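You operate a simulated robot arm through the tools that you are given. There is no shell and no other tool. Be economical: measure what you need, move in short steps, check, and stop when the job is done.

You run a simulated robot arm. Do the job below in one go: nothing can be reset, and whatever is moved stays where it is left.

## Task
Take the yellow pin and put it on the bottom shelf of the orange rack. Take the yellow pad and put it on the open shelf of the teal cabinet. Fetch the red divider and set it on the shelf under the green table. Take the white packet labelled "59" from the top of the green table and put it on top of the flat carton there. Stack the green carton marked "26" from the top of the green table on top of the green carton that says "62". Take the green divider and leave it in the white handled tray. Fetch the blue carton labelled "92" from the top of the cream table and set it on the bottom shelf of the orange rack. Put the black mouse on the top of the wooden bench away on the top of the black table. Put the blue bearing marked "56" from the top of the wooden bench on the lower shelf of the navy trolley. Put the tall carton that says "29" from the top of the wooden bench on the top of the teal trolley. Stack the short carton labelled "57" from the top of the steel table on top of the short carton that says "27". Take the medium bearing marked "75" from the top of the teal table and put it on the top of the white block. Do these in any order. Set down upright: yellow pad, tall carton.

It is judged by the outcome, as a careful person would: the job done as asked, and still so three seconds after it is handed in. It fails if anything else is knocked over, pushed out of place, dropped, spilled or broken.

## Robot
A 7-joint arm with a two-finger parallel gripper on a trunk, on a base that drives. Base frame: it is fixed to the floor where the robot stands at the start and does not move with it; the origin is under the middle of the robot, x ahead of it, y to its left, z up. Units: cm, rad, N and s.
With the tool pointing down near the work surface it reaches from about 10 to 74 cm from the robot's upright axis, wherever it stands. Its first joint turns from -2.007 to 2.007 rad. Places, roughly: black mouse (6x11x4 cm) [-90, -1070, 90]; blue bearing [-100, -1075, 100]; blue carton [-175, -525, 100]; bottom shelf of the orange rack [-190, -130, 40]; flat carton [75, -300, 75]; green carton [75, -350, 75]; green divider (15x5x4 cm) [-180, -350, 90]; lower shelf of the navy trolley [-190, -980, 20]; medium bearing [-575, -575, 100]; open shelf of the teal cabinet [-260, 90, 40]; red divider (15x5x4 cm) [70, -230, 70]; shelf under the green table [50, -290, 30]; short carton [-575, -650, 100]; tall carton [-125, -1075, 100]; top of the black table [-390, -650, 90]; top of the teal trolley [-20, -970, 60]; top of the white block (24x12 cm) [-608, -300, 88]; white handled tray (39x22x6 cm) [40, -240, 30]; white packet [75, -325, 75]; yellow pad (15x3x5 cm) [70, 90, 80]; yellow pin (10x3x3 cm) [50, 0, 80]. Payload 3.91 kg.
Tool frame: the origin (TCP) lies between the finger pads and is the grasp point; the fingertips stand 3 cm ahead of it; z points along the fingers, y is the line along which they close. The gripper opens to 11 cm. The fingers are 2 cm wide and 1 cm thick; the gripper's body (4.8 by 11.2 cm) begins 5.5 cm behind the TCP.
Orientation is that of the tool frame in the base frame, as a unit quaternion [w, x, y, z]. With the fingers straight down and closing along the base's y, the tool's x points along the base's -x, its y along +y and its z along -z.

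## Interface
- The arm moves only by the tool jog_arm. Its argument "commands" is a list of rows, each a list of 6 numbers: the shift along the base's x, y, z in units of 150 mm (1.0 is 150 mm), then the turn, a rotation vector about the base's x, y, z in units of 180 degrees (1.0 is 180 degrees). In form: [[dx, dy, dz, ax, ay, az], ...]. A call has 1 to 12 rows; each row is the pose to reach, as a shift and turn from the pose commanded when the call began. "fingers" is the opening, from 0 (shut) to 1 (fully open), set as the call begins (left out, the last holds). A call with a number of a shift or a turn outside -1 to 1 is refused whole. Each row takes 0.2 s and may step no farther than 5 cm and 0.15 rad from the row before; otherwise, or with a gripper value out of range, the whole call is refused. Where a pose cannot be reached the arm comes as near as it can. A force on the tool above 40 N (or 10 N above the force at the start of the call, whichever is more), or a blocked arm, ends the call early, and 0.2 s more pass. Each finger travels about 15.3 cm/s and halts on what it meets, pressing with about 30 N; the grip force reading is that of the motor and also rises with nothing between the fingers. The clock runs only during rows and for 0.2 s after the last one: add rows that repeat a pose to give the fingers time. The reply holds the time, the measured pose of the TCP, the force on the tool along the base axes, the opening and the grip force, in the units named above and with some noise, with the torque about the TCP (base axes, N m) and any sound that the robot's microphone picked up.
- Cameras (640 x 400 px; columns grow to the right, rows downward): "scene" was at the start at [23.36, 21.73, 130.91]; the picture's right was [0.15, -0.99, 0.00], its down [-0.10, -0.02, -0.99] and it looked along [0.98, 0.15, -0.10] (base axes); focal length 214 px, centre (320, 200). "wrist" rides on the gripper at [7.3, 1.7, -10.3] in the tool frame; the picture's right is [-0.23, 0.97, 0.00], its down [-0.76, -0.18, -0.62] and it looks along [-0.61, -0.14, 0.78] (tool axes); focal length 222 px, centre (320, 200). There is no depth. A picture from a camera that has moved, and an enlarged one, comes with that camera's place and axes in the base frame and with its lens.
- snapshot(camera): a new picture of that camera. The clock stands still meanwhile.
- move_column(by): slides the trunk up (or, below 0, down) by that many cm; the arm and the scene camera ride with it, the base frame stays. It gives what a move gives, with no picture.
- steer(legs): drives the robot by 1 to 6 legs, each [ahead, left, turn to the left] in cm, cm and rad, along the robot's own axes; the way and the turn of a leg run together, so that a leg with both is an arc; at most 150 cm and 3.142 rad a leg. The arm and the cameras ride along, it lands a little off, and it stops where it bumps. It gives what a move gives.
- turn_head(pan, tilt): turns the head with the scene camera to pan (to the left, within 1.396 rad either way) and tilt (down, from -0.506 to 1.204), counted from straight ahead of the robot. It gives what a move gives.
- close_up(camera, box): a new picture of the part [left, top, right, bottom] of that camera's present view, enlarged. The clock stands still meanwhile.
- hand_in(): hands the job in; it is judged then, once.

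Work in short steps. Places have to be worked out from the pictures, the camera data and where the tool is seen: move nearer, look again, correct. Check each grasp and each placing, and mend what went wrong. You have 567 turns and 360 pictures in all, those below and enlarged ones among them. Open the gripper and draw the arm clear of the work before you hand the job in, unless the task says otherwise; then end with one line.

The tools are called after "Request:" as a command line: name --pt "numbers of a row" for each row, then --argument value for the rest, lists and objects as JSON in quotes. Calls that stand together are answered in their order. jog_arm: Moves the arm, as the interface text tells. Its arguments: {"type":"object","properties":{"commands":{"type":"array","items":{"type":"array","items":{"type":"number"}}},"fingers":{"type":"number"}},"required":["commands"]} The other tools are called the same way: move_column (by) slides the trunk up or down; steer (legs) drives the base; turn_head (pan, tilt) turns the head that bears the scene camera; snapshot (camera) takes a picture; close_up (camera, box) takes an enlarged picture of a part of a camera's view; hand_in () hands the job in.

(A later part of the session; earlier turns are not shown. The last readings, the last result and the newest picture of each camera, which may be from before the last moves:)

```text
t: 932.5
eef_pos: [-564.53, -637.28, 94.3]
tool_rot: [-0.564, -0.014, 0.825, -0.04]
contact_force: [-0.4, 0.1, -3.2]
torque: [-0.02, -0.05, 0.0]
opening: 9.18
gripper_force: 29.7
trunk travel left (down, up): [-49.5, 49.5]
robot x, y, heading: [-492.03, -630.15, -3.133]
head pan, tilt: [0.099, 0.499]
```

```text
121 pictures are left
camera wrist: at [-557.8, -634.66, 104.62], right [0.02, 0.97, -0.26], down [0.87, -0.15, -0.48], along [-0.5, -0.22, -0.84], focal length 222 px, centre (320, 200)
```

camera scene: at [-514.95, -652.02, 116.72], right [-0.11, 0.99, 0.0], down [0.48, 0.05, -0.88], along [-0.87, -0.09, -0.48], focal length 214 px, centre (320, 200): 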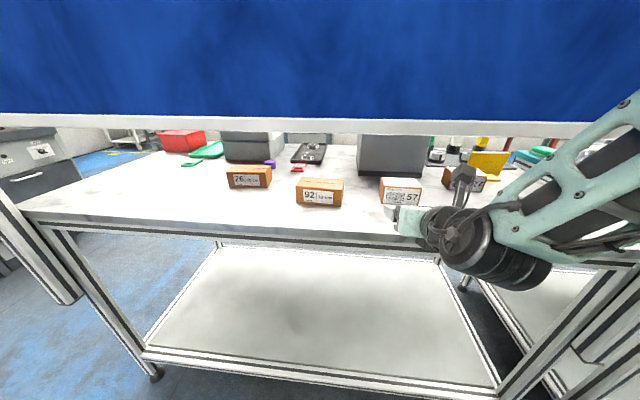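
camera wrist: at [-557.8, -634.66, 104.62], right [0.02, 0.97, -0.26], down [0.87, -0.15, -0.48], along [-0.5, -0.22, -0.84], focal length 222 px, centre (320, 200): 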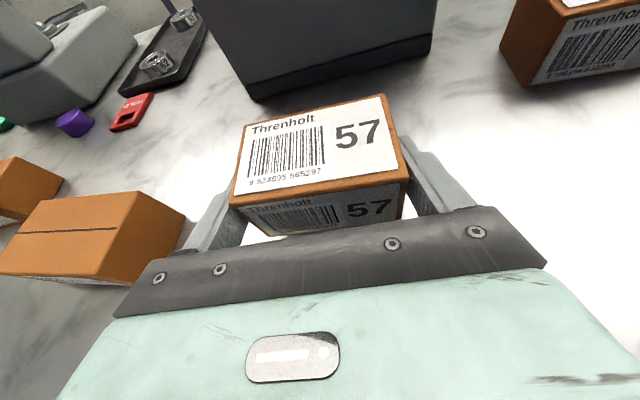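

Held. Back out from under the panel with the arm and then the base.

Request:
jog_arm --pt "0.2 0 0.02 0 0 0" --pt "0.4 0 0.02 0 0 0" --pt "0.6 0 0.02 0 0 0" --pt "0.7 0 0.02 0 0 0"

Request:
steer --legs '[[-23, 0, 0]]'

Request:
snapshot --camera "wrist"

Request:
snapshot --camera "scene"

```text
t: 933.5
eef_pos: [-553.98, -637.24, 94.74]
tool_rot: [-0.564, -0.012, 0.825, -0.039]
contact_force: [-0.5, -0.1, -2.4]
torque: [0.0, -0.07, -0.01]
opening: 9.14
gripper_force: 29.8
trunk travel left (down, up): [-49.5, 49.5]
robot x, y, heading: [-491.81, -630.54, -3.134]
head pan, tilt: [0.099, 0.499]
```

```text
t: 935.2
eef_pos: [-530.64, -637.15, 94.7]
tool_rot: [-0.564, -0.011, 0.825, -0.038]
contact_force: [0.2, 0.3, -2.8]
torque: [0.02, -0.04, 0.01]
opening: 9.15
gripper_force: 29.7
trunk travel left (down, up): [-49.5, 49.5]
robot x, y, heading: [-468.46, -630.22, -3.129]
head pan, tilt: [0.099, 0.499]
```

```text
120 pictures are left
camera wrist: at [-523.8, -634.5, 104.92], right [0.02, 0.97, -0.26], down [0.87, -0.15, -0.48], along [-0.5, -0.22, -0.84], focal length 222 px, centre (320, 200)
```

wrist: 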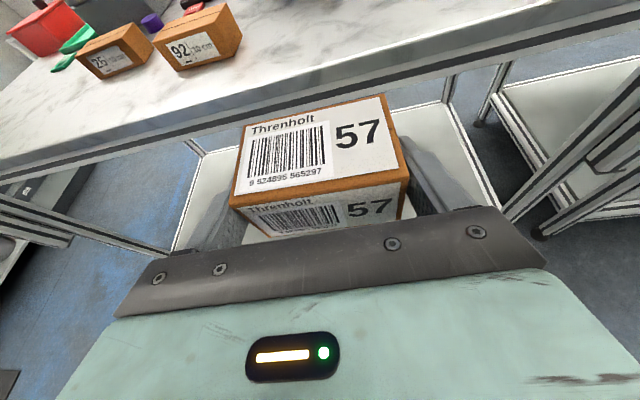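

```text
119 pictures are left
camera scene: at [-491.46, -651.83, 116.72], right [-0.11, 0.99, 0.0], down [0.48, 0.05, -0.88], along [-0.87, -0.09, -0.48], focal length 214 px, centre (320, 200)
```

scene: 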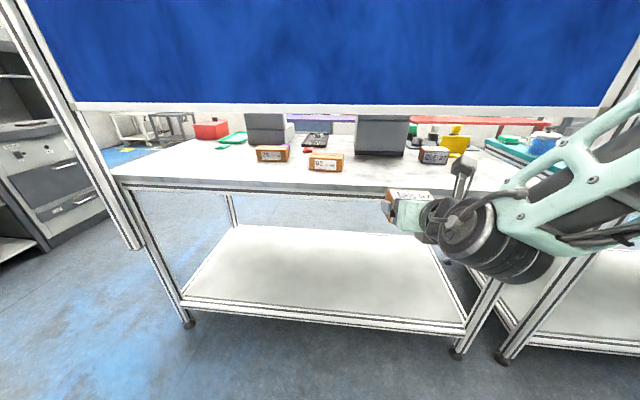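

Raise the trunk 20 cm for travel and drive around to the west side again.

Request:
move_column --by 20

Request:
steer --legs '[[0, 80, 0], [0, 80, 0], [115, 0, 0], [115, 0, 0], [0, 0, -3.14]]'

Request:
turn_head --pan 0.2 --tilt 0.5

Request:
snapshot --camera "wrist"

```text
t: 937.4
eef_pos: [-530.62, -637.06, 114.71]
tool_rot: [-0.564, -0.012, 0.825, -0.039]
contact_force: [0.7, -1.0, -2.7]
torque: [0.02, -0.05, 0.0]
opening: 9.1
gripper_force: 30.2
trunk travel left (down, up): [-69.5, 29.5]
robot x, y, heading: [-468.16, -630.22, -3.136]
head pan, tilt: [0.099, 0.499]
```

```text
t: 963.7
eef_pos: [-635.87, -779.21, 114.65]
tool_rot: [-0.053, 0.825, 0.032, 0.562]
contact_force: [-0.2, 0.8, -2.8]
torque: [-0.01, 0.07, 0.0]
opening: 8.97
gripper_force: 29.9
trunk travel left (down, up): [-69.5, 29.5]
robot x, y, heading: [-697.74, -788.92, 0.056]
head pan, tilt: [0.099, 0.499]
```

```text
t: 964.4
eef_pos: [-635.94, -778.92, 114.75]
tool_rot: [-0.052, 0.824, 0.032, 0.563]
contact_force: [-1.1, 0.1, -2.6]
torque: [0.03, 0.03, 0.0]
opening: 8.99
gripper_force: 30.1
trunk travel left (down, up): [-69.5, 29.5]
robot x, y, heading: [-698.09, -788.83, 0.056]
head pan, tilt: [0.201, 0.499]
```

```text
118 pictures are left
camera wrist: at [-642.79, -782.12, 124.9], right [0.02, -0.97, -0.26], down [-0.87, 0.11, -0.48], along [0.49, 0.24, -0.84], focal length 222 px, centre (320, 200)
```

wrist: 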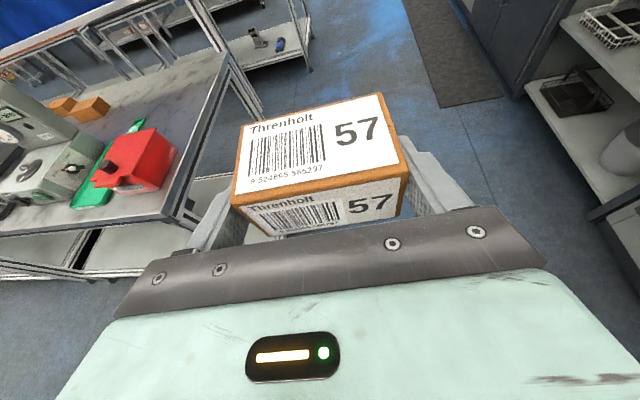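

Fix heading and slide north to y≈-623 for placing on carton 27.

Request:
steer --legs '[[0, 0, -0.057], [0, 83, 0], [0, 82, 0]]'

Request:
turn_head --pan 0.0 --tilt 0.55

Request:
snapshot --camera "scene"

Request:
snapshot --camera "wrist"

```text
t: 973.2
eef_pos: [-633.85, -617.71, 114.64]
tool_rot: [-0.033, 0.825, 0.004, 0.564]
contact_force: [0.2, 0.3, -2.8]
torque: [0.0, 0.07, 0.04]
opening: 8.96
gripper_force: 29.6
trunk travel left (down, up): [-69.5, 29.5]
robot x, y, heading: [-695.96, -623.27, -0.015]
head pan, tilt: [0.201, 0.499]
```

```text
t: 973.9
eef_pos: [-633.77, -617.7, 114.58]
tool_rot: [-0.032, 0.825, 0.003, 0.564]
contact_force: [0.6, -0.3, -2.0]
torque: [0.02, 0.04, 0.03]
opening: 8.97
gripper_force: 30.0
trunk travel left (down, up): [-69.5, 29.5]
robot x, y, heading: [-695.81, -623.24, -0.011]
head pan, tilt: [0.0, 0.55]
```

```text
117 pictures are left
camera scene: at [-672.57, -603.27, 136.26], right [-0.01, -1.0, 0.0], down [-0.52, 0.01, -0.85], along [0.85, -0.01, -0.52], focal length 214 px, centre (320, 200)
```

scene: 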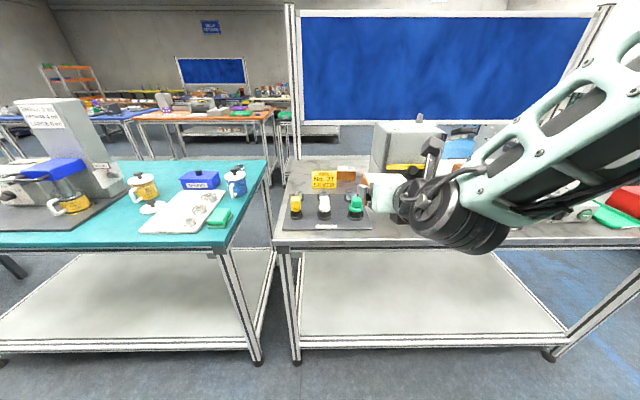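

```text
116 pictures are left
camera wrist: at [-640.72, -620.19, 124.9], right [-0.04, -0.96, -0.26], down [-0.86, 0.17, -0.48], along [0.5, 0.21, -0.84], focal length 222 px, centre (320, 200)
```

wrist: 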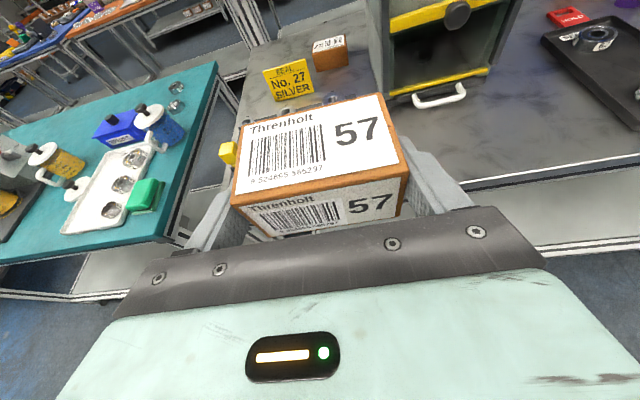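

27 is visible ahead. Drive in 38 cm at this height and look again.

Request:
steer --legs '[[0, 0, 0.012], [39, 0, 0]]'

Request:
snapshot --camera "wrist"

Request:
snapshot --camera "scene"

```text
t: 976.8
eef_pos: [-594.31, -616.73, 114.62]
tool_rot: [-0.037, 0.825, 0.009, 0.564]
contact_force: [1.4, -0.2, -2.8]
torque: [0.03, 0.06, -0.01]
opening: 8.97
gripper_force: 29.8
trunk travel left (down, up): [-69.5, 29.5]
robot x, y, heading: [-656.63, -623.36, -0.001]
head pan, tilt: [0.0, 0.55]
```

```text
115 pictures are left
camera wrist: at [-601.15, -619.52, 124.91], right [-0.03, -0.96, -0.26], down [-0.87, 0.15, -0.48], along [0.5, 0.21, -0.84], focal length 222 px, centre (320, 200)
```

wrist: 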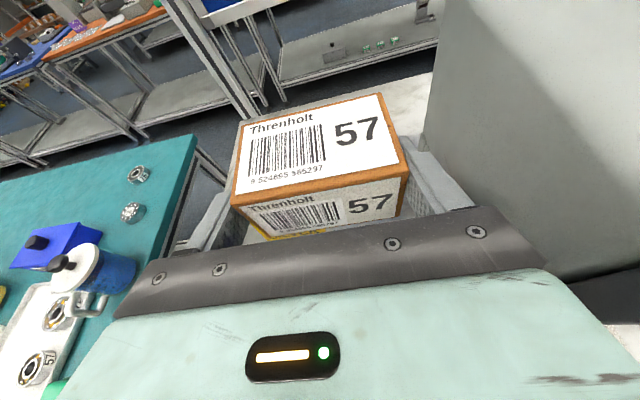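

```text
114 pictures are left
camera scene: at [-633.22, -603.02, 136.26], right [0.0, -1.0, 0.0], down [-0.52, 0.0, -0.85], along [0.85, 0.0, -0.52], focal length 214 px, centre (320, 200)
```

scene: 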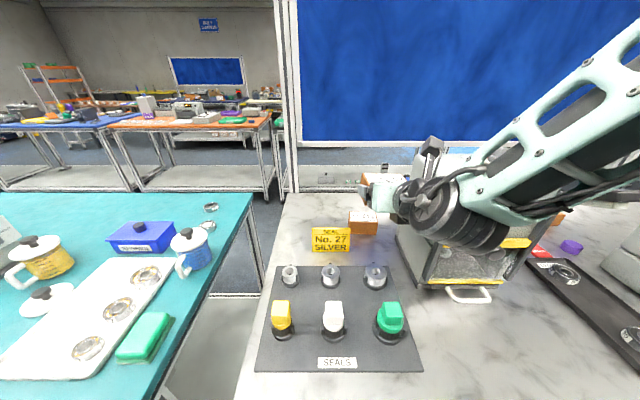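

Request:
close_up --camera "scene" --box '[290, 160, 450, 260]'

```text
4.00 times, centred on (370, 210) of scene
camera zoom: at [-633.22, -603.02, 136.26], right [0.0, -1.0, 0.0], down [-0.52, 0.0, -0.85], along [0.85, 0.0, -0.52], focal length 858 px, centre (120, 160)
```

zoom: 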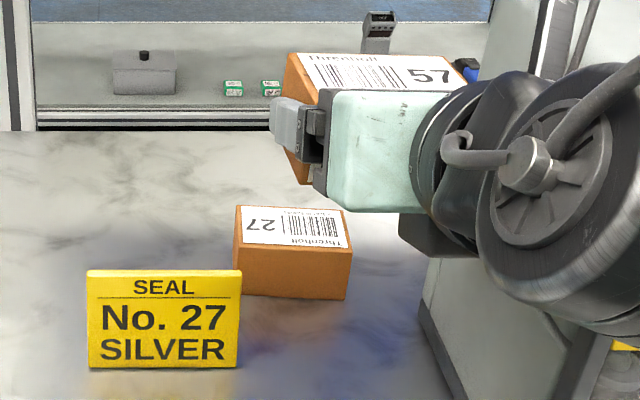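

27's top: x -579..-573.3, y -612.5..-621.5 (centre (-576.1, -617), top z≈95). I'll drive 4 cm, extend over it with slight yaw, at z≈108.

Request:
steer --legs '[[4, 0, 0]]'

Request:
jog_arm --pt "0.25 0 -0.1 0 0 -0.02" --pt "0.5 -0.01 -0.2 0 0 -0.04" --pt "0.75 -0.015 -0.3 0 0 -0.04" --pt "0.87 -0.02 -0.45 0 0 -0.04"

Request:
close_up --camera "scene" --box '[290, 160, 450, 260]'

Request:
snapshot --camera "wrist"

```text
t: 977.6
eef_pos: [-590.2, -616.84, 114.64]
tool_rot: [-0.037, 0.826, 0.009, 0.563]
contact_force: [0.1, -0.2, -1.6]
torque: [0.0, 0.02, -0.01]
opening: 8.97
gripper_force: 30.1
trunk travel left (down, up): [-69.5, 29.5]
robot x, y, heading: [-651.95, -623.43, -0.002]
head pan, tilt: [0.0, 0.55]
```

```text
t: 978.6
eef_pos: [-577.11, -617.25, 107.85]
tool_rot: [0.0, 0.824, -0.045, 0.566]
contact_force: [-0.2, -0.5, -2.1]
torque: [0.02, 0.06, -0.01]
opening: 8.97
gripper_force: 30.1
trunk travel left (down, up): [-69.5, 29.5]
robot x, y, heading: [-652.58, -623.2, -0.008]
head pan, tilt: [0.0, 0.55]
```

```text
4.00 times, centred on (370, 210) of scene
camera zoom: at [-629.15, -603.04, 136.27], right [0.0, -1.0, 0.0], down [-0.52, 0.0, -0.85], along [0.85, 0.0, -0.52], focal length 858 px, centre (120, 160)
```

zoom: 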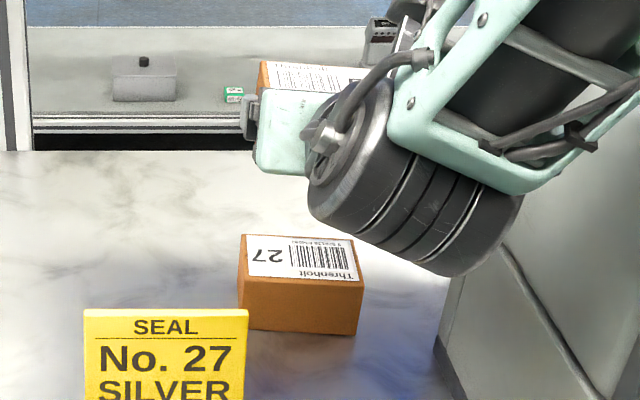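

```text
111 pictures are left
camera wrist: at [-584.27, -619.06, 118.09], right [-0.15, -0.95, -0.26], down [-0.84, 0.26, -0.48], along [0.52, 0.15, -0.84], focal length 222 px, centre (320, 200)
```

wrist: 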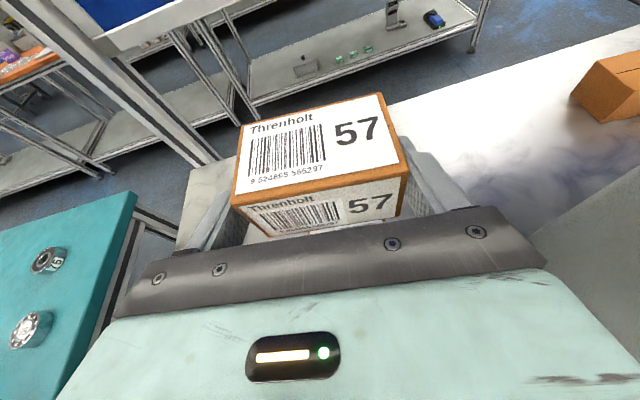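

57 is aligned within ~1 cm over 27. Small correction and lower gently to contact.

Request:
jog_arm --pt "-0.045 0.02 -0.2 0 0 0" --pt "-0.045 0.02 -0.4 0 0 0" --pt "-0.045 0.02 -0.5 0 0 0" --pt "-0.045 0.02 -0.54 0 0 0" --pt "-0.045 0.02 -0.57 0 0 0" --pt "-0.045 0.02 -0.6 0 0 0" --pt "-0.045 0.02 -0.63 0 0 0" --pt "-0.045 0.02 -0.66 0 0 0" --pt "-0.045 0.02 -0.69 0 0 0" --pt "-0.045 0.02 -0.72 0 0 0"

Request:
close_up --camera "scene" --box '[290, 160, 450, 260]'

Request:
snapshot --camera "wrist"

```text
t: 980.8
eef_pos: [-577.66, -617.03, 97.51]
tool_rot: [-0.001, 0.821, -0.044, 0.569]
contact_force: [2.2, 0.0, 35.9]
torque: [-0.85, -0.28, -0.03]
opening: 9.08
gripper_force: 30.0
trunk travel left (down, up): [-69.5, 29.5]
robot x, y, heading: [-652.21, -623.5, -0.003]
head pan, tilt: [0.0, 0.55]
```

```text
4.00 times, centred on (370, 210) of scene
camera zoom: at [-629.25, -603.05, 136.32], right [0.0, -1.0, 0.0], down [-0.52, 0.0, -0.85], along [0.85, 0.0, -0.52], focal length 858 px, centre (120, 160)
```

zoom: 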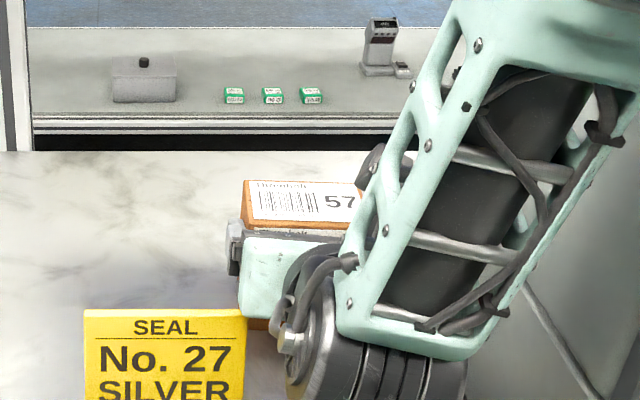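

```text
109 pictures are left
camera wrist: at [-585.02, -618.69, 107.61], right [-0.15, -0.95, -0.26], down [-0.83, 0.26, -0.48], along [0.53, 0.15, -0.83], focal length 222 px, centre (320, 200)
```

wrist: 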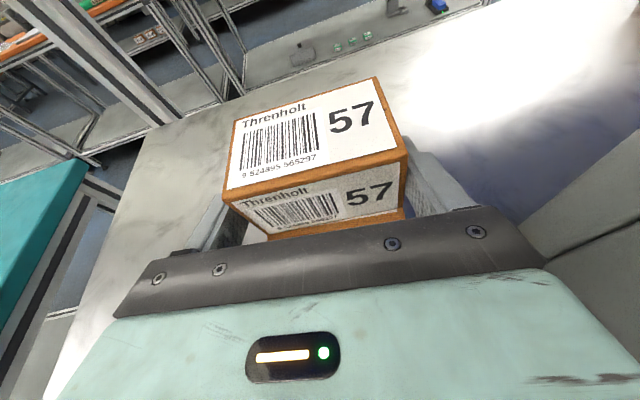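

Stacked. Ease pressure, open, and withdraw straight back.

Request:
jog_arm --pt "0 0 0.025 0 0 0" --pt "0 0 0.025 0 0 0"

Request:
jog_arm --pt "0 0 0 0 0 0" --pt "0 0 0 0 0 0" --pt "0 0 0 0 0 0" --fingers 1

Request:
jog_arm --pt "-0.12 0.01 0.06 0 0 0" --pt "-0.3 0.02 0.16 0 0 0" --pt "-0.5 0.03 0.35 0 0 0" --pt "-0.7 0.03 0.55 0 0 0"

Request:
snapshot --camera "wrist"

Request:
close_up --camera "scene" --box '[290, 160, 450, 260]'

```text
t: 981.4
eef_pos: [-577.79, -616.93, 97.53]
tool_rot: [-0.001, 0.824, -0.043, 0.566]
contact_force: [10.1, 2.2, 15.8]
torque: [-0.38, -0.91, 0.31]
opening: 9.08
gripper_force: 30.2
trunk travel left (down, up): [-69.5, 29.5]
robot x, y, heading: [-652.33, -623.47, 0.003]
head pan, tilt: [0.0, 0.55]
```

```text
t: 982.2
eef_pos: [-577.74, -616.85, 97.4]
tool_rot: [-0.001, 0.825, -0.043, 0.564]
contact_force: [0.8, 0.4, -0.1]
torque: [0.01, 0.02, 0.01]
opening: 10.99
gripper_force: 0.0
trunk travel left (down, up): [-69.5, 29.5]
robot x, y, heading: [-652.42, -623.6, -0.0]
head pan, tilt: [0.0, 0.55]
```

```text
t: 983.2
eef_pos: [-588.12, -616.79, 105.68]
tool_rot: [-0.001, 0.824, -0.043, 0.565]
contact_force: [-0.2, -0.4, -0.3]
torque: [-0.03, 0.01, -0.04]
opening: 11.0
gripper_force: 0.0
trunk travel left (down, up): [-69.5, 29.5]
robot x, y, heading: [-652.41, -623.17, -0.001]
head pan, tilt: [0.0, 0.55]
```

```text
108 pictures are left
camera wrist: at [-595.38, -618.45, 115.92], right [-0.15, -0.95, -0.26], down [-0.84, 0.26, -0.47], along [0.52, 0.15, -0.84], focal length 222 px, centre (320, 200)
```

wrist: 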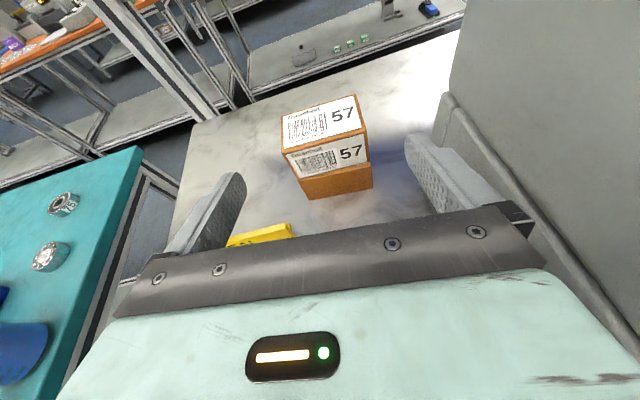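

```text
4.00 times, centred on (370, 210) of scene
camera zoom: at [-629.05, -603.02, 136.24], right [0.0, -1.0, 0.0], down [-0.52, 0.0, -0.85], along [0.85, 0.0, -0.52], focal length 858 px, centre (120, 160)
```

zoom: 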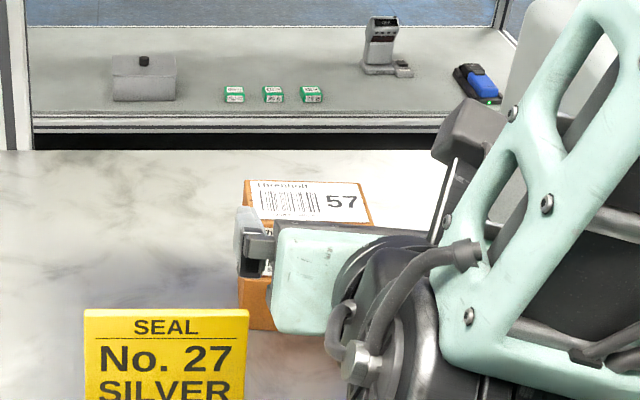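

Stack done. Last: medium bearing 75 on the teal table. Back off, move north and look.

Request:
steer --legs '[[-25, 0, 0], [0, 40, 0]]'

Request:
move_column --by 20

Request:
turn_head --pan 0.1 --tilt 0.6

Request:
snapshot --camera "scene"

```text
t: 987.1
eef_pos: [-613.16, -576.57, 105.58]
tool_rot: [-0.002, 0.824, -0.042, 0.565]
contact_force: [1.4, 0.2, 0.1]
torque: [-0.02, 0.02, 0.0]
opening: 10.97
gripper_force: 0.0
trunk travel left (down, up): [-69.5, 29.5]
robot x, y, heading: [-677.14, -583.16, 0.0]
head pan, tilt: [0.0, 0.55]
```

```text
t: 989.3
eef_pos: [-613.11, -576.57, 125.56]
tool_rot: [-0.003, 0.824, -0.041, 0.565]
contact_force: [-0.5, 0.7, 0.3]
torque: [-0.02, -0.03, 0.0]
opening: 10.98
gripper_force: 0.2
trunk travel left (down, up): [-89.5, 9.5]
robot x, y, heading: [-677.18, -583.73, 0.004]
head pan, tilt: [0.0, 0.55]
```

```text
t: 990.0
eef_pos: [-613.1, -576.52, 125.78]
tool_rot: [-0.002, 0.824, -0.042, 0.565]
contact_force: [-0.5, 0.2, -0.1]
torque: [0.02, -0.02, -0.01]
opening: 10.99
gripper_force: 0.0
trunk travel left (down, up): [-89.5, 9.5]
robot x, y, heading: [-677.18, -583.76, -0.001]
head pan, tilt: [0.099, 0.6]
```

```text
106 pictures are left
camera scene: at [-654.28, -562.27, 155.81], right [0.1, -0.99, 0.0], down [-0.56, -0.06, -0.83], along [0.82, 0.08, -0.56], focal length 214 px, centre (320, 200)
```

scene: 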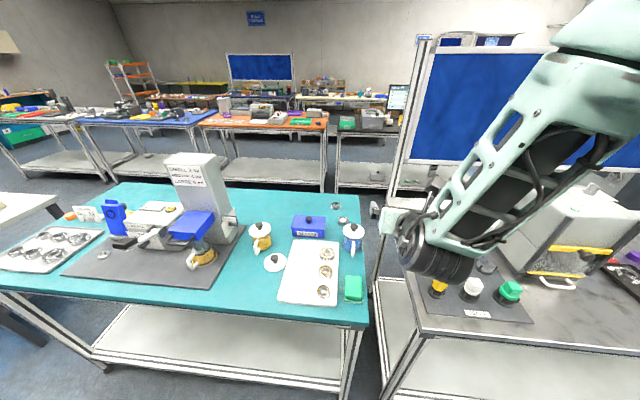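

Request:
close_up --camera "scene" --box '[250, 190, 380, 310]'

Request:
close_up --camera "scene" --box '[0, 190, 160, 300]'

```text
3.33 times, centred on (315, 250) of scene
camera zoom: at [-654.28, -562.27, 155.81], right [0.1, -0.99, 0.0], down [-0.56, -0.06, -0.83], along [0.82, 0.08, -0.56], focal length 715 px, centre (337, 33)
```

zoom: 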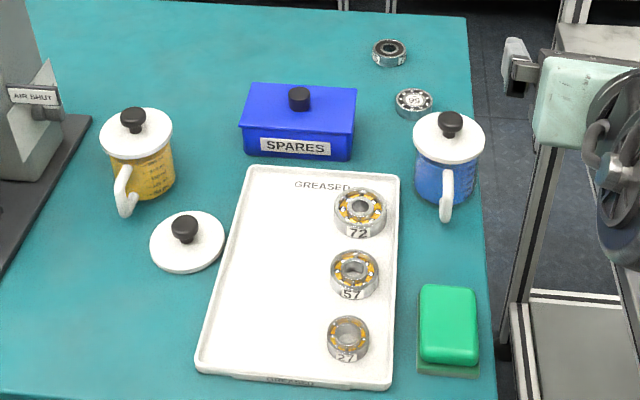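

```text
3.64 times, centred on (80, 245) of scene
camera zoom: at [-654.28, -562.27, 155.81], right [0.1, -0.99, 0.0], down [-0.56, -0.06, -0.83], along [0.82, 0.08, -0.56], focal length 780 px, centre (1193, 36)
```

zoom: 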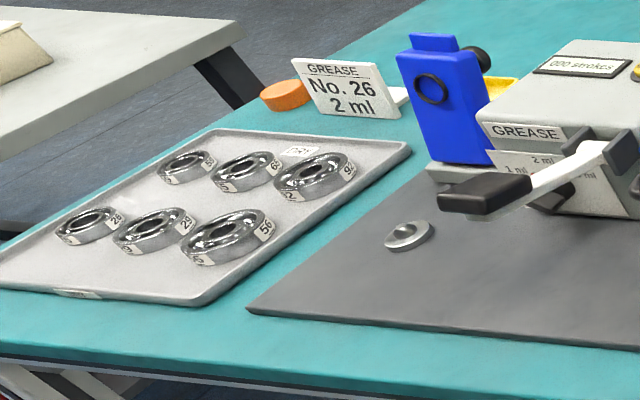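

Request:
close_up --camera "scene" --box '[320, 195, 360, 230]'

Request:
snapshot --camera "wrist"

```text
11.43 times, centred on (340, 212) of scene
camera zoom: at [-654.28, -562.27, 155.81], right [0.1, -0.99, 0.0], down [-0.56, -0.06, -0.83], along [0.82, 0.08, -0.56], focal length 2451 px, centre (91, 57)
```

zoom: 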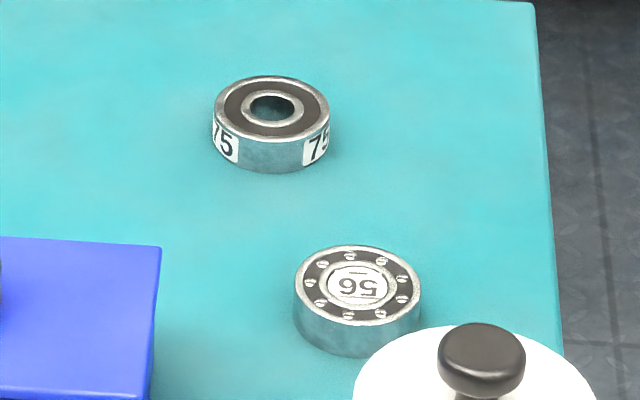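

```text
102 pictures are left
camera wrist: at [-620.31, -578.39, 135.93], right [-0.15, -0.95, -0.26], down [-0.84, 0.26, -0.48], along [0.52, 0.15, -0.84], focal length 222 px, centre (320, 200)
```

wrist: 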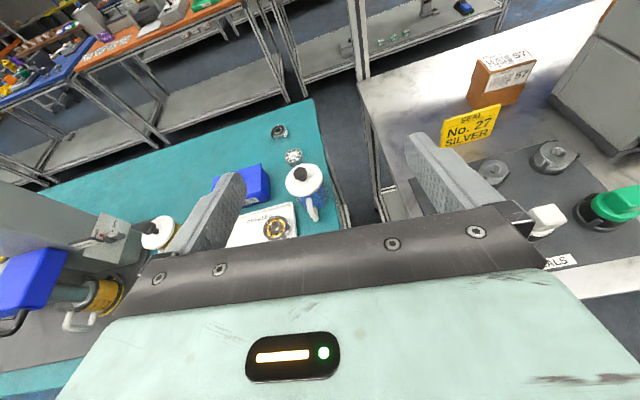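

Bearing 75 found at (-564.3, -561.7). I'll reach it from here with a 0.45 rad tilt (hand stays high above the cup). First untilt while positioning.

Request:
jog_arm --pt "0 0 0 0 0.04 0" --pt "0 0 0 0 0.08 0" --pt "0 0 0 0 0.12 0" --pt "0 0 0 0 0.16 0" --pt "0 0 0 0 0.2 0" --pt "0 0 0 0 0.239 0" --fingers 0.72

Request:
steer --legs '[[26, 15, 0]]'

Request:
snapshot --camera "wrist"

```text
t: 991.4
eef_pos: [-613.25, -576.48, 125.55]
tool_rot: [0.012, 0.974, -0.04, 0.224]
contact_force: [-1.0, 0.4, -0.1]
torque: [-0.01, -0.01, 0.0]
opening: 7.94
gripper_force: 0.0
trunk travel left (down, up): [-89.5, 9.5]
robot x, y, heading: [-677.27, -583.52, 0.002]
head pan, tilt: [0.099, 0.6]
```

```text
t: 993.5
eef_pos: [-588.23, -562.28, 125.6]
tool_rot: [0.013, 0.974, -0.042, 0.224]
contact_force: [0.4, 0.3, 0.3]
torque: [0.01, 0.0, -0.01]
opening: 7.89
gripper_force: 0.1
trunk travel left (down, up): [-89.5, 9.5]
robot x, y, heading: [-652.61, -569.36, 0.002]
head pan, tilt: [0.099, 0.6]
stopped in leg 1: the robot was blocked; the commanded pose is now the measured one
```

```text
101 pictures are left
camera wrist: at [-586.33, -564.11, 137.96], right [-0.29, -0.95, -0.09], down [-0.94, 0.26, 0.23], along [-0.19, 0.15, -0.97], focal length 222 px, centre (320, 200)
```

wrist: 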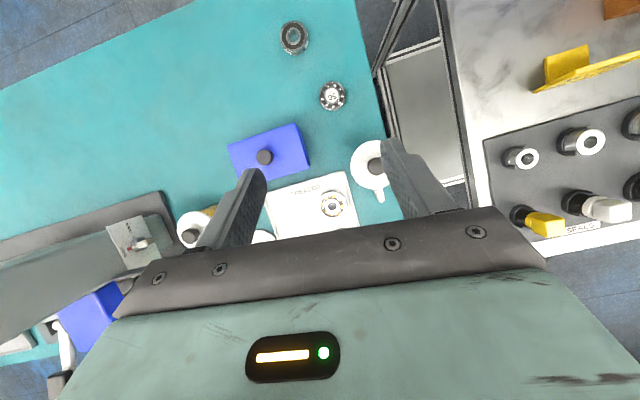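

Bearing 75 at (-564.5, -561.3). The base touched the table edge; ease back 1 cm, then move the arm to pre-grasp.

Request:
steer --legs '[[-1.2, 0, 0]]'

Request:
jog_arm --pt "0.17 0.02 -0.2 0 0 0" --pt "0.34 0.03 -0.4 0 0 0" --pt "0.52 0.04 -0.6 0 0 0" --pt "0.7 0.05 -0.8 0 0 0"

Request:
jog_arm --pt "0.17 0.02 -0.2 0 0 0" --pt "0.34 0.03 -0.4 0 0 0" --pt "0.52 0.04 -0.6 0 0 0" --pt "0.6 0.05 -0.8 0 0 0"

Request:
snapshot --camera "wrist"

```text
t: 994.2
eef_pos: [-589.39, -562.26, 125.7]
tool_rot: [0.013, 0.974, -0.042, 0.224]
contact_force: [-0.6, -0.6, -0.4]
torque: [0.0, -0.02, 0.0]
opening: 7.92
gripper_force: 0.0
trunk travel left (down, up): [-89.5, 9.5]
robot x, y, heading: [-653.49, -568.97, 0.001]
head pan, tilt: [0.099, 0.6]
```

```text
t: 995.2
eef_pos: [-578.96, -561.45, 113.48]
tool_rot: [0.014, 0.974, -0.042, 0.224]
contact_force: [-0.5, 0.0, -0.1]
torque: [0.01, 0.02, -0.03]
opening: 7.91
gripper_force: 0.1
trunk travel left (down, up): [-89.5, 9.5]
robot x, y, heading: [-653.38, -569.13, 0.001]
head pan, tilt: [0.099, 0.6]
```

```text
t: 996.2
eef_pos: [-569.74, -560.83, 101.66]
tool_rot: [0.013, 0.974, -0.042, 0.224]
contact_force: [0.6, -0.3, -0.2]
torque: [0.0, 0.0, -0.02]
opening: 7.93
gripper_force: 0.0
trunk travel left (down, up): [-89.5, 9.5]
robot x, y, heading: [-653.65, -568.96, -0.005]
head pan, tilt: [0.099, 0.6]
```

```text
100 pictures are left
camera wrist: at [-568.01, -562.64, 114.02], right [-0.29, -0.95, -0.09], down [-0.94, 0.26, 0.23], along [-0.19, 0.15, -0.97], focal length 222 px, centre (320, 200)
```

wrist: 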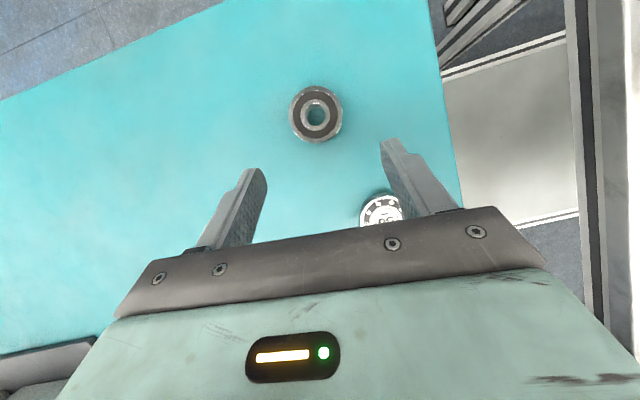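

Request:
jog_arm --pt "0.13 -0.01 -0.25 0 0 0" --pt "0.26 -0.02 -0.47 0 0 0" --pt "0.29 -0.025 -0.52 0 0 0" --pt "0.29 -0.025 -0.55 0 0 0"

Request:
snapshot --camera "wrist"

```text
t: 997.2
eef_pos: [-565.48, -561.21, 93.37]
tool_rot: [0.014, 0.974, -0.042, 0.223]
contact_force: [-0.5, -0.2, -1.1]
torque: [-0.01, 0.0, -0.01]
opening: 7.92
gripper_force: 0.1
trunk travel left (down, up): [-89.5, 9.5]
robot x, y, heading: [-653.14, -569.02, 0.002]
head pan, tilt: [0.099, 0.6]
```

```text
99 pictures are left
camera wrist: at [-563.68, -562.98, 105.73], right [-0.29, -0.95, -0.09], down [-0.94, 0.26, 0.23], along [-0.19, 0.15, -0.97], focal length 222 px, centre (320, 200)
```

wrist: 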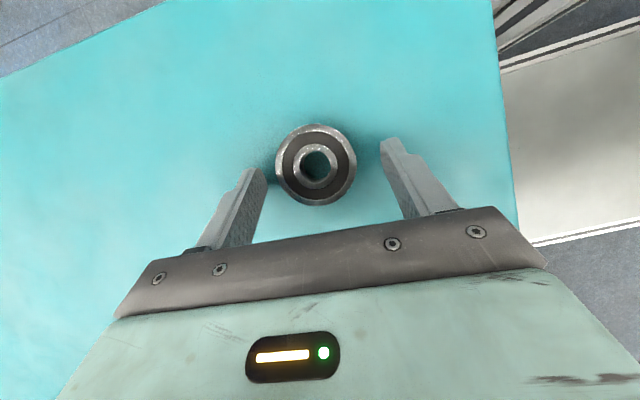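

Request:
jog_arm --pt "0 0.02 -0.03 0 0 0" --pt "0 0.02 -0.03 0 0 0" --pt "0 0.02 -0.03 0 0 0" --pt "0 0.02 -0.03 0 0 0" --fingers 0

Request:
jog_arm --pt "0 0 0.1 0 0 0" --pt "0 0 0.35 0 0 0" --pt "-0.1 0 0.65 0 0 0" --pt "-0.2 0 0.95 0 0 0"

Request:
snapshot --camera "wrist"

```text
t: 998.2
eef_pos: [-565.45, -560.93, 93.34]
tool_rot: [0.013, 0.973, -0.042, 0.225]
contact_force: [1.2, -8.0, 27.4]
torque: [-0.19, -0.24, 0.08]
opening: 5.08
gripper_force: 30.2
trunk travel left (down, up): [-89.5, 9.5]
robot x, y, heading: [-653.55, -568.61, -0.002]
head pan, tilt: [0.099, 0.6]
```

```text
t: 999.2
eef_pos: [-568.61, -560.82, 107.04]
tool_rot: [0.013, 0.974, -0.041, 0.223]
contact_force: [0.0, 0.4, -3.1]
torque: [0.01, 0.06, -0.03]
opening: 5.08
gripper_force: 29.9
trunk travel left (down, up): [-89.5, 9.5]
robot x, y, heading: [-653.43, -569.05, -0.001]
head pan, tilt: [0.099, 0.6]
```

```text
98 pictures are left
camera wrist: at [-566.72, -562.64, 119.34], right [-0.29, -0.95, -0.09], down [-0.94, 0.26, 0.23], along [-0.19, 0.15, -0.97], focal length 222 px, centre (320, 200)
```

wrist: 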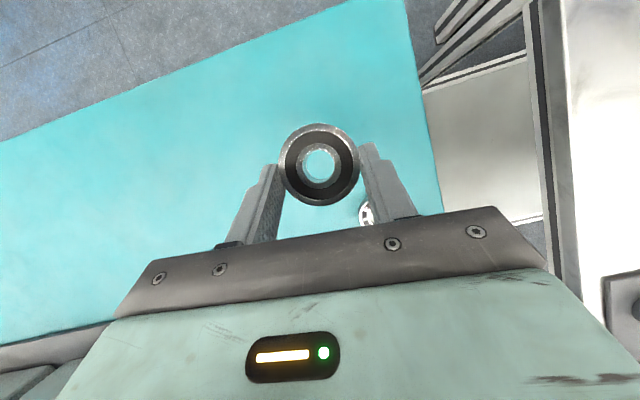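

Held. Retract, back off, and go north along the west side toward the white block (≈(-608, -300)).

Request:
jog_arm --pt "-0.15 0 0.25 0 0 0" --pt "-0.35 0 0.5 0 0 0" --pt "-0.6 0 0.65 0 0 0" --pt "-0.9 0 0.7 0 0 0"

Request:
steer --legs '[[-42, 0, 0], [0, 110, 0], [0, 80, 0]]'

Request:
turn_head --pan 0.4 --tilt 0.5

Request:
snapshot --camera "scene"

```text
t: 1000.2
eef_pos: [-582.22, -560.92, 117.52]
tool_rot: [0.013, 0.974, -0.042, 0.223]
contact_force: [0.0, -0.6, -1.7]
torque: [-0.02, 0.03, -0.01]
opening: 5.08
gripper_force: 30.5
trunk travel left (down, up): [-89.5, 9.5]
robot x, y, heading: [-653.82, -569.07, 0.0]
head pan, tilt: [0.099, 0.6]
```

```text
t: 1011.9
eef_pos: [-625.88, -369.63, 117.6]
tool_rot: [0.012, 0.974, -0.033, 0.224]
contact_force: [0.2, 0.5, -1.7]
torque: [-0.02, 0.02, 0.03]
opening: 5.06
gripper_force: 29.5
trunk travel left (down, up): [-89.5, 9.5]
robot x, y, heading: [-696.92, -379.24, 0.019]
head pan, tilt: [0.099, 0.6]
```

```text
t: 1012.7
eef_pos: [-625.92, -369.74, 117.66]
tool_rot: [0.012, 0.974, -0.033, 0.223]
contact_force: [-0.4, 0.3, -2.0]
torque: [0.01, 0.04, 0.01]
opening: 5.07
gripper_force: 29.8
trunk travel left (down, up): [-89.5, 9.5]
robot x, y, heading: [-696.66, -379.02, 0.02]
head pan, tilt: [0.4, 0.499]
```

```text
97 pictures are left
camera scene: at [-674.75, -354.75, 156.71], right [0.41, -0.91, 0.0], down [-0.44, -0.19, -0.88], along [0.8, 0.36, -0.48], focal length 214 px, centre (320, 200)
```

scene: 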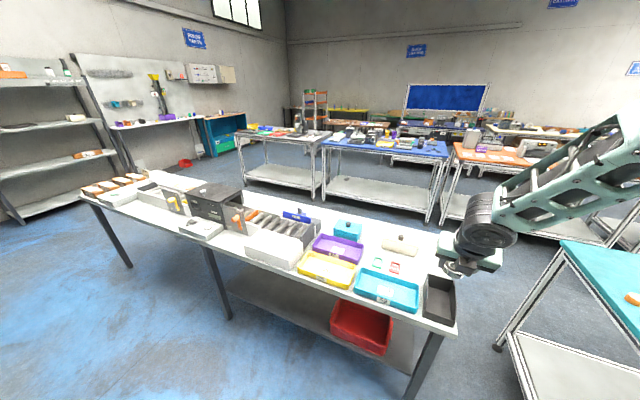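

Request:
close_up --camera "scene" --box '[210, 200, 350, 290]'

```text
4.44 times, centred on (280, 245) of scene
camera zoom: at [-674.75, -354.75, 156.71], right [0.41, -0.91, 0.0], down [-0.44, -0.19, -0.88], along [0.8, 0.36, -0.48], focal length 953 px, centre (498, 0)
```

zoom: 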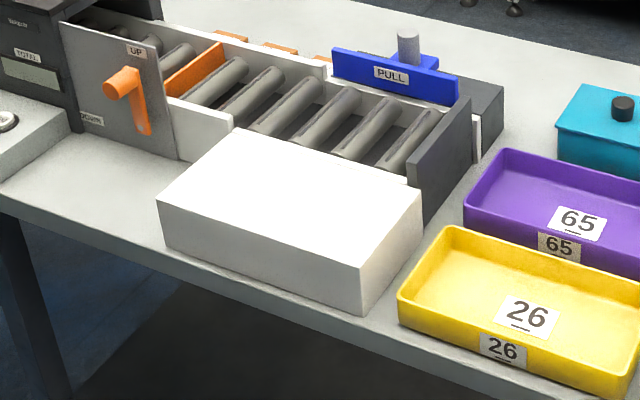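

The white block's top is x≈-618..-606, y≈-290..-314.5, z≈90. Slide north 67 cm and ahead 13 cm to hover over its centre.

Request:
steer --legs '[[0, 0, -0.02], [0, 67, 0]]'

Request:
snapshot --camera "wrist"

```text
t: 1016.8
eef_pos: [-625.5, -303.58, 117.54]
tool_rot: [0.013, 0.974, -0.043, 0.223]
contact_force: [0.5, 0.0, -1.9]
torque: [0.0, 0.01, 0.04]
opening: 5.07
gripper_force: 30.3
trunk travel left (down, up): [-89.5, 9.5]
robot x, y, heading: [-696.93, -311.6, -0.003]
head pan, tilt: [0.4, 0.499]
```

```text
95 pictures are left
camera wrist: at [-623.68, -305.43, 129.92], right [-0.29, -0.95, -0.09], down [-0.94, 0.26, 0.23], along [-0.19, 0.15, -0.97], focal length 222 px, centre (320, 200)
```

wrist: 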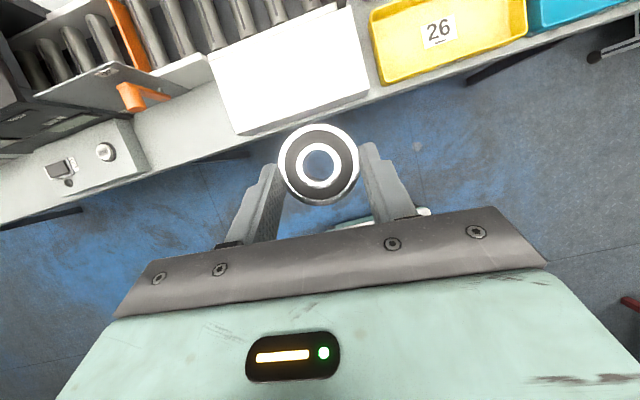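

Request:
jog_arm --pt "0.25 0.03 -0.1 0 0 0" --pt "0.5 0.06 -0.25 0 0 0" --pt "0.72 0.1 -0.45 0 0 0" --pt "0.87 0.13 -0.7 0 0 0" --pt "0.9 0.13 -0.95 0 0 0"

Request:
snapshot --camera "wrist"

Request:
turn_head --pan 0.0 --tilt 0.7

Request:
snapshot --camera "scene"

```text
t: 1018.0
eef_pos: [-611.95, -301.64, 103.05]
tool_rot: [0.014, 0.974, -0.043, 0.223]
contact_force: [-0.3, -1.0, -1.3]
torque: [0.0, 0.03, -0.01]
opening: 5.07
gripper_force: 30.2
trunk travel left (down, up): [-89.5, 9.5]
robot x, y, heading: [-697.01, -311.55, -0.002]
head pan, tilt: [0.4, 0.499]
```

```text
94 pictures are left
camera wrist: at [-610.13, -303.49, 115.48], right [-0.29, -0.95, -0.09], down [-0.94, 0.27, 0.23], along [-0.19, 0.15, -0.97], focal length 222 px, centre (320, 200)
```

wrist: 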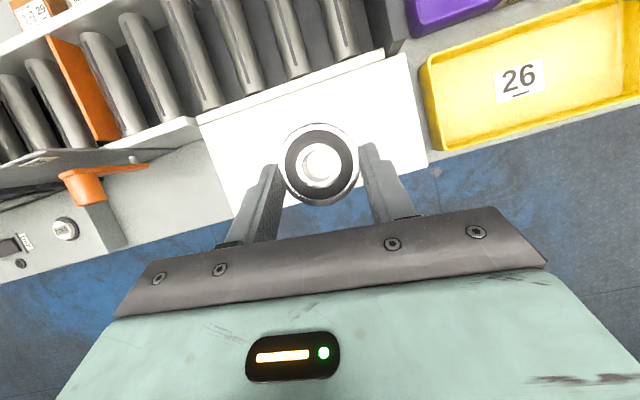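

```text
t: 1018.8
eef_pos: [-611.94, -301.7, 103.13]
tool_rot: [0.014, 0.974, -0.043, 0.224]
contact_force: [0.1, 0.0, -1.5]
torque: [-0.05, 0.01, -0.01]
opening: 5.05
gripper_force: 29.9
trunk travel left (down, up): [-89.5, 9.5]
robot x, y, heading: [-696.38, -311.52, -0.003]
head pan, tilt: [0.0, 0.7]
```

```text
93 pictures are left
camera scene: at [-673.94, -291.21, 154.95], right [0.0, -1.0, 0.0], down [-0.64, 0.0, -0.77], along [0.77, 0.0, -0.64], focal length 214 px, centre (320, 200)
```

scene: 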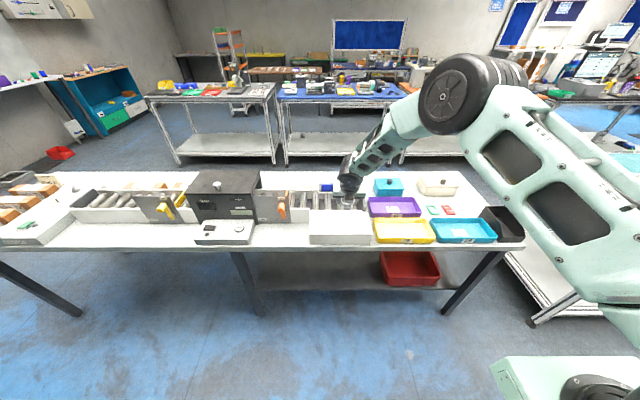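

Request:
close_up --camera "scene" --box '[290, 160, 400, 250]'

```text
4.44 times, centred on (345, 205) of scene
camera zoom: at [-673.94, -291.21, 154.95], right [0.0, -1.0, 0.0], down [-0.64, 0.0, -0.77], along [0.77, 0.0, -0.64], focal length 953 px, centre (209, 178)
```

zoom: 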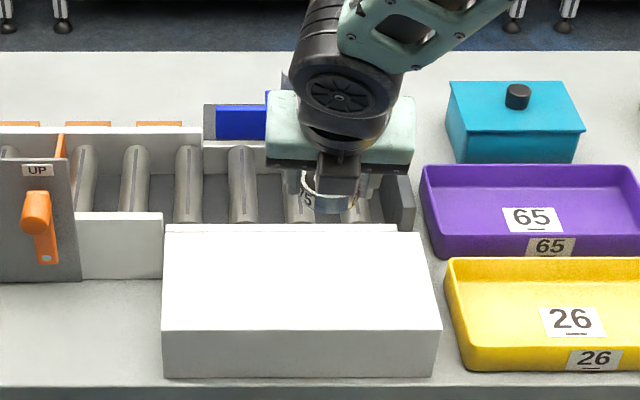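

Reconciling views: block top centre ≈(-609, -300), z≈89. Nudge (+1.3, +1.2) and lower to contact.

Request:
jog_arm --pt "0.09 0.08 -0.2 0 0 0" --pt "0.09 0.08 -0.4 0 0 0" --pt "0.09 0.08 -0.5 0 0 0" --pt "0.09 0.08 -0.55 0 0 0" --pt "0.09 0.08 -0.6 0 0 0" --pt "0.09 0.08 -0.64 0 0 0" --pt "0.09 0.08 -0.68 0 0 0" --pt "0.09 0.08 -0.72 0 0 0" --pt "0.09 0.08 -0.76 0 0 0" --pt "0.09 0.08 -0.8 0 0 0"

Request:
snapshot --camera "wrist"

Request:
close_up --camera "scene" --box '[290, 160, 400, 250]'

```text
t: 1021.0
eef_pos: [-610.73, -300.45, 91.3]
tool_rot: [0.014, 0.974, -0.043, 0.223]
contact_force: [0.1, -0.1, -1.3]
torque: [0.0, 0.04, -0.03]
opening: 5.06
gripper_force: 29.9
trunk travel left (down, up): [-89.5, 9.5]
robot x, y, heading: [-697.0, -311.68, -0.0]
head pan, tilt: [0.0, 0.7]
```

```text
91 pictures are left
camera wrist: at [-608.89, -302.3, 103.67], right [-0.29, -0.95, -0.09], down [-0.94, 0.27, 0.23], along [-0.19, 0.15, -0.97], focal length 222 px, centre (320, 200)
```

wrist: 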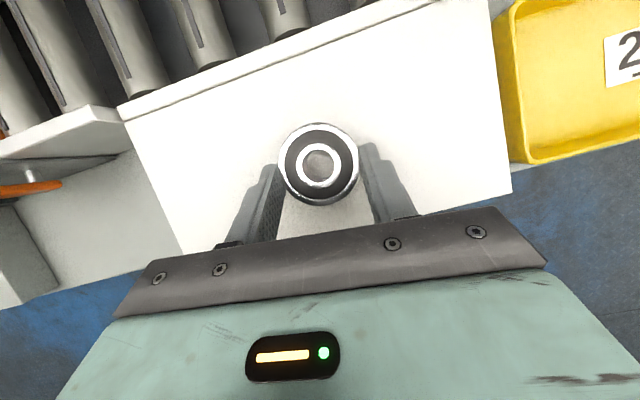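

```text
4.44 times, centred on (345, 205) of scene
camera zoom: at [-673.95, -291.22, 154.95], right [0.0, -1.0, 0.0], down [-0.64, 0.0, -0.76], along [0.76, 0.0, -0.64], focal length 953 px, centre (209, 178)
```

zoom: 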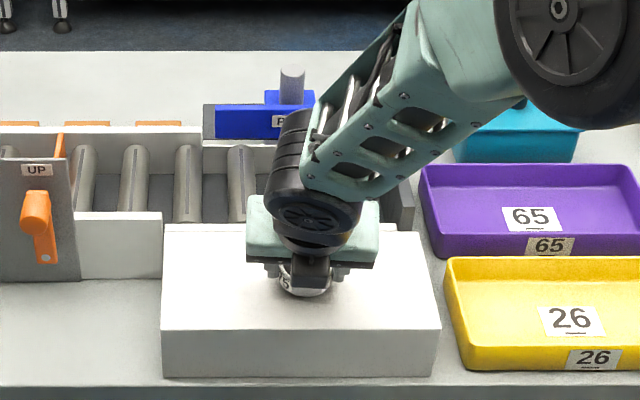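

Request:
jog_arm --pt "0 0 -0.04 0 0 0" --pt "0 0 -0.08 0 0 0" --pt "0 0 -0.12 0 0 0" --pt "0 0 -0.16 0 0 0" --pt "0 0 -0.2 0 0 0" --pt "0 0 -0.24 0 0 0" --pt "0 0 -0.28 0 0 0" --pt "0 0 -0.32 0 0 0" --pt "0 0 -0.36 0 0 0"

Request:
snapshot --camera "wrist"

Request:
close_up --camera "scene" --box '[290, 160, 400, 250]'

```text
t: 1021.8
eef_pos: [-610.08, -300.34, 90.37]
tool_rot: [0.011, 0.972, -0.043, 0.229]
contact_force: [2.3, 1.7, 12.9]
torque: [-0.03, 0.11, 0.0]
opening: 5.07
gripper_force: 30.1
trunk travel left (down, up): [-89.5, 9.5]
robot x, y, heading: [-696.66, -311.47, 0.005]
head pan, tilt: [0.0, 0.7]
stopped in row 3: the force on the tool passed its limit at 46 N (the readings are from after the stop); the commanded pose is now the measured one
```

```text
89 pictures are left
camera wrist: at [-608.45, -302.17, 102.79], right [-0.29, -0.95, -0.1], down [-0.94, 0.26, 0.22], along [-0.18, 0.16, -0.97], focal length 222 px, centre (320, 200)
```

wrist: 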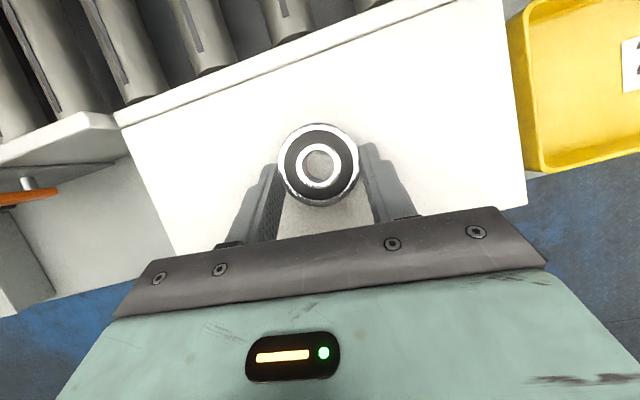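

```text
4.44 times, centred on (345, 205) of scene
camera zoom: at [-674.03, -291.24, 154.96], right [0.0, -1.0, 0.0], down [-0.64, 0.0, -0.77], along [0.77, 0.0, -0.64], focal length 953 px, centre (209, 178)
```

zoom: 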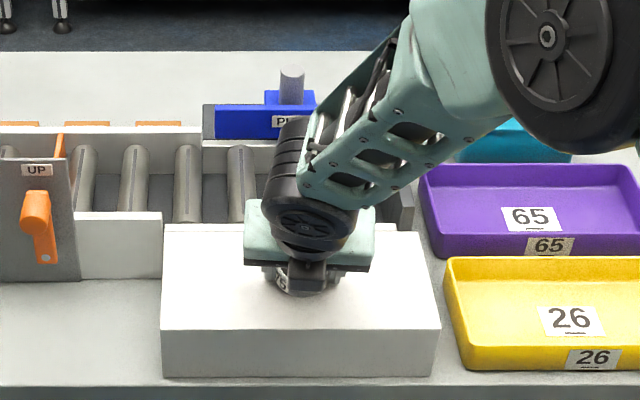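

Resting on the block, well centred. Release and withdraw.

Request:
jog_arm --pt "0 0 0.03 0 0 0" --pt "0 0 0.03 0 0 0"

Request:
jog_arm --pt "0 0 0.01 0 0 0" --pt "0 0 0.01 0 0 0" --pt "0 0 0.01 0 0 0" --pt "-0.06 0 0.14 0 0 0" --pt "-0.16 0 0.4 0 0 0" --pt "-0.3 0 0.65 0 0 0" --pt "-0.5 0 0.85 0 0 0" --fingers 0.72

Request:
snapshot --camera "wrist"

```text
t: 1022.4
eef_pos: [-610.29, -300.35, 90.5]
tool_rot: [0.012, 0.973, -0.043, 0.226]
contact_force: [-1.0, 0.3, -1.1]
torque: [0.01, 0.04, 0.01]
opening: 5.08
gripper_force: 30.0
trunk travel left (down, up): [-89.5, 9.5]
robot x, y, heading: [-696.94, -311.63, -0.007]
head pan, tilt: [0.0, 0.7]
```

```text
t: 1024.0
eef_pos: [-617.64, -300.23, 103.12]
tool_rot: [0.013, 0.973, -0.043, 0.227]
contact_force: [-0.1, -0.9, -0.7]
torque: [0.0, 0.03, 0.03]
opening: 7.91
gripper_force: 0.0
trunk travel left (down, up): [-89.5, 9.5]
robot x, y, heading: [-696.81, -311.52, -0.005]
head pan, tilt: [0.0, 0.7]
```

```text
87 pictures are left
camera wrist: at [-615.89, -302.05, 115.45], right [-0.29, -0.95, -0.09], down [-0.94, 0.27, 0.22], along [-0.19, 0.15, -0.97], focal length 222 px, centre (320, 200)
```

wrist: 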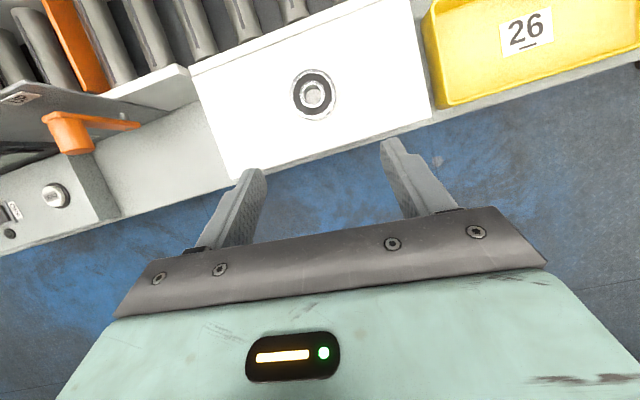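

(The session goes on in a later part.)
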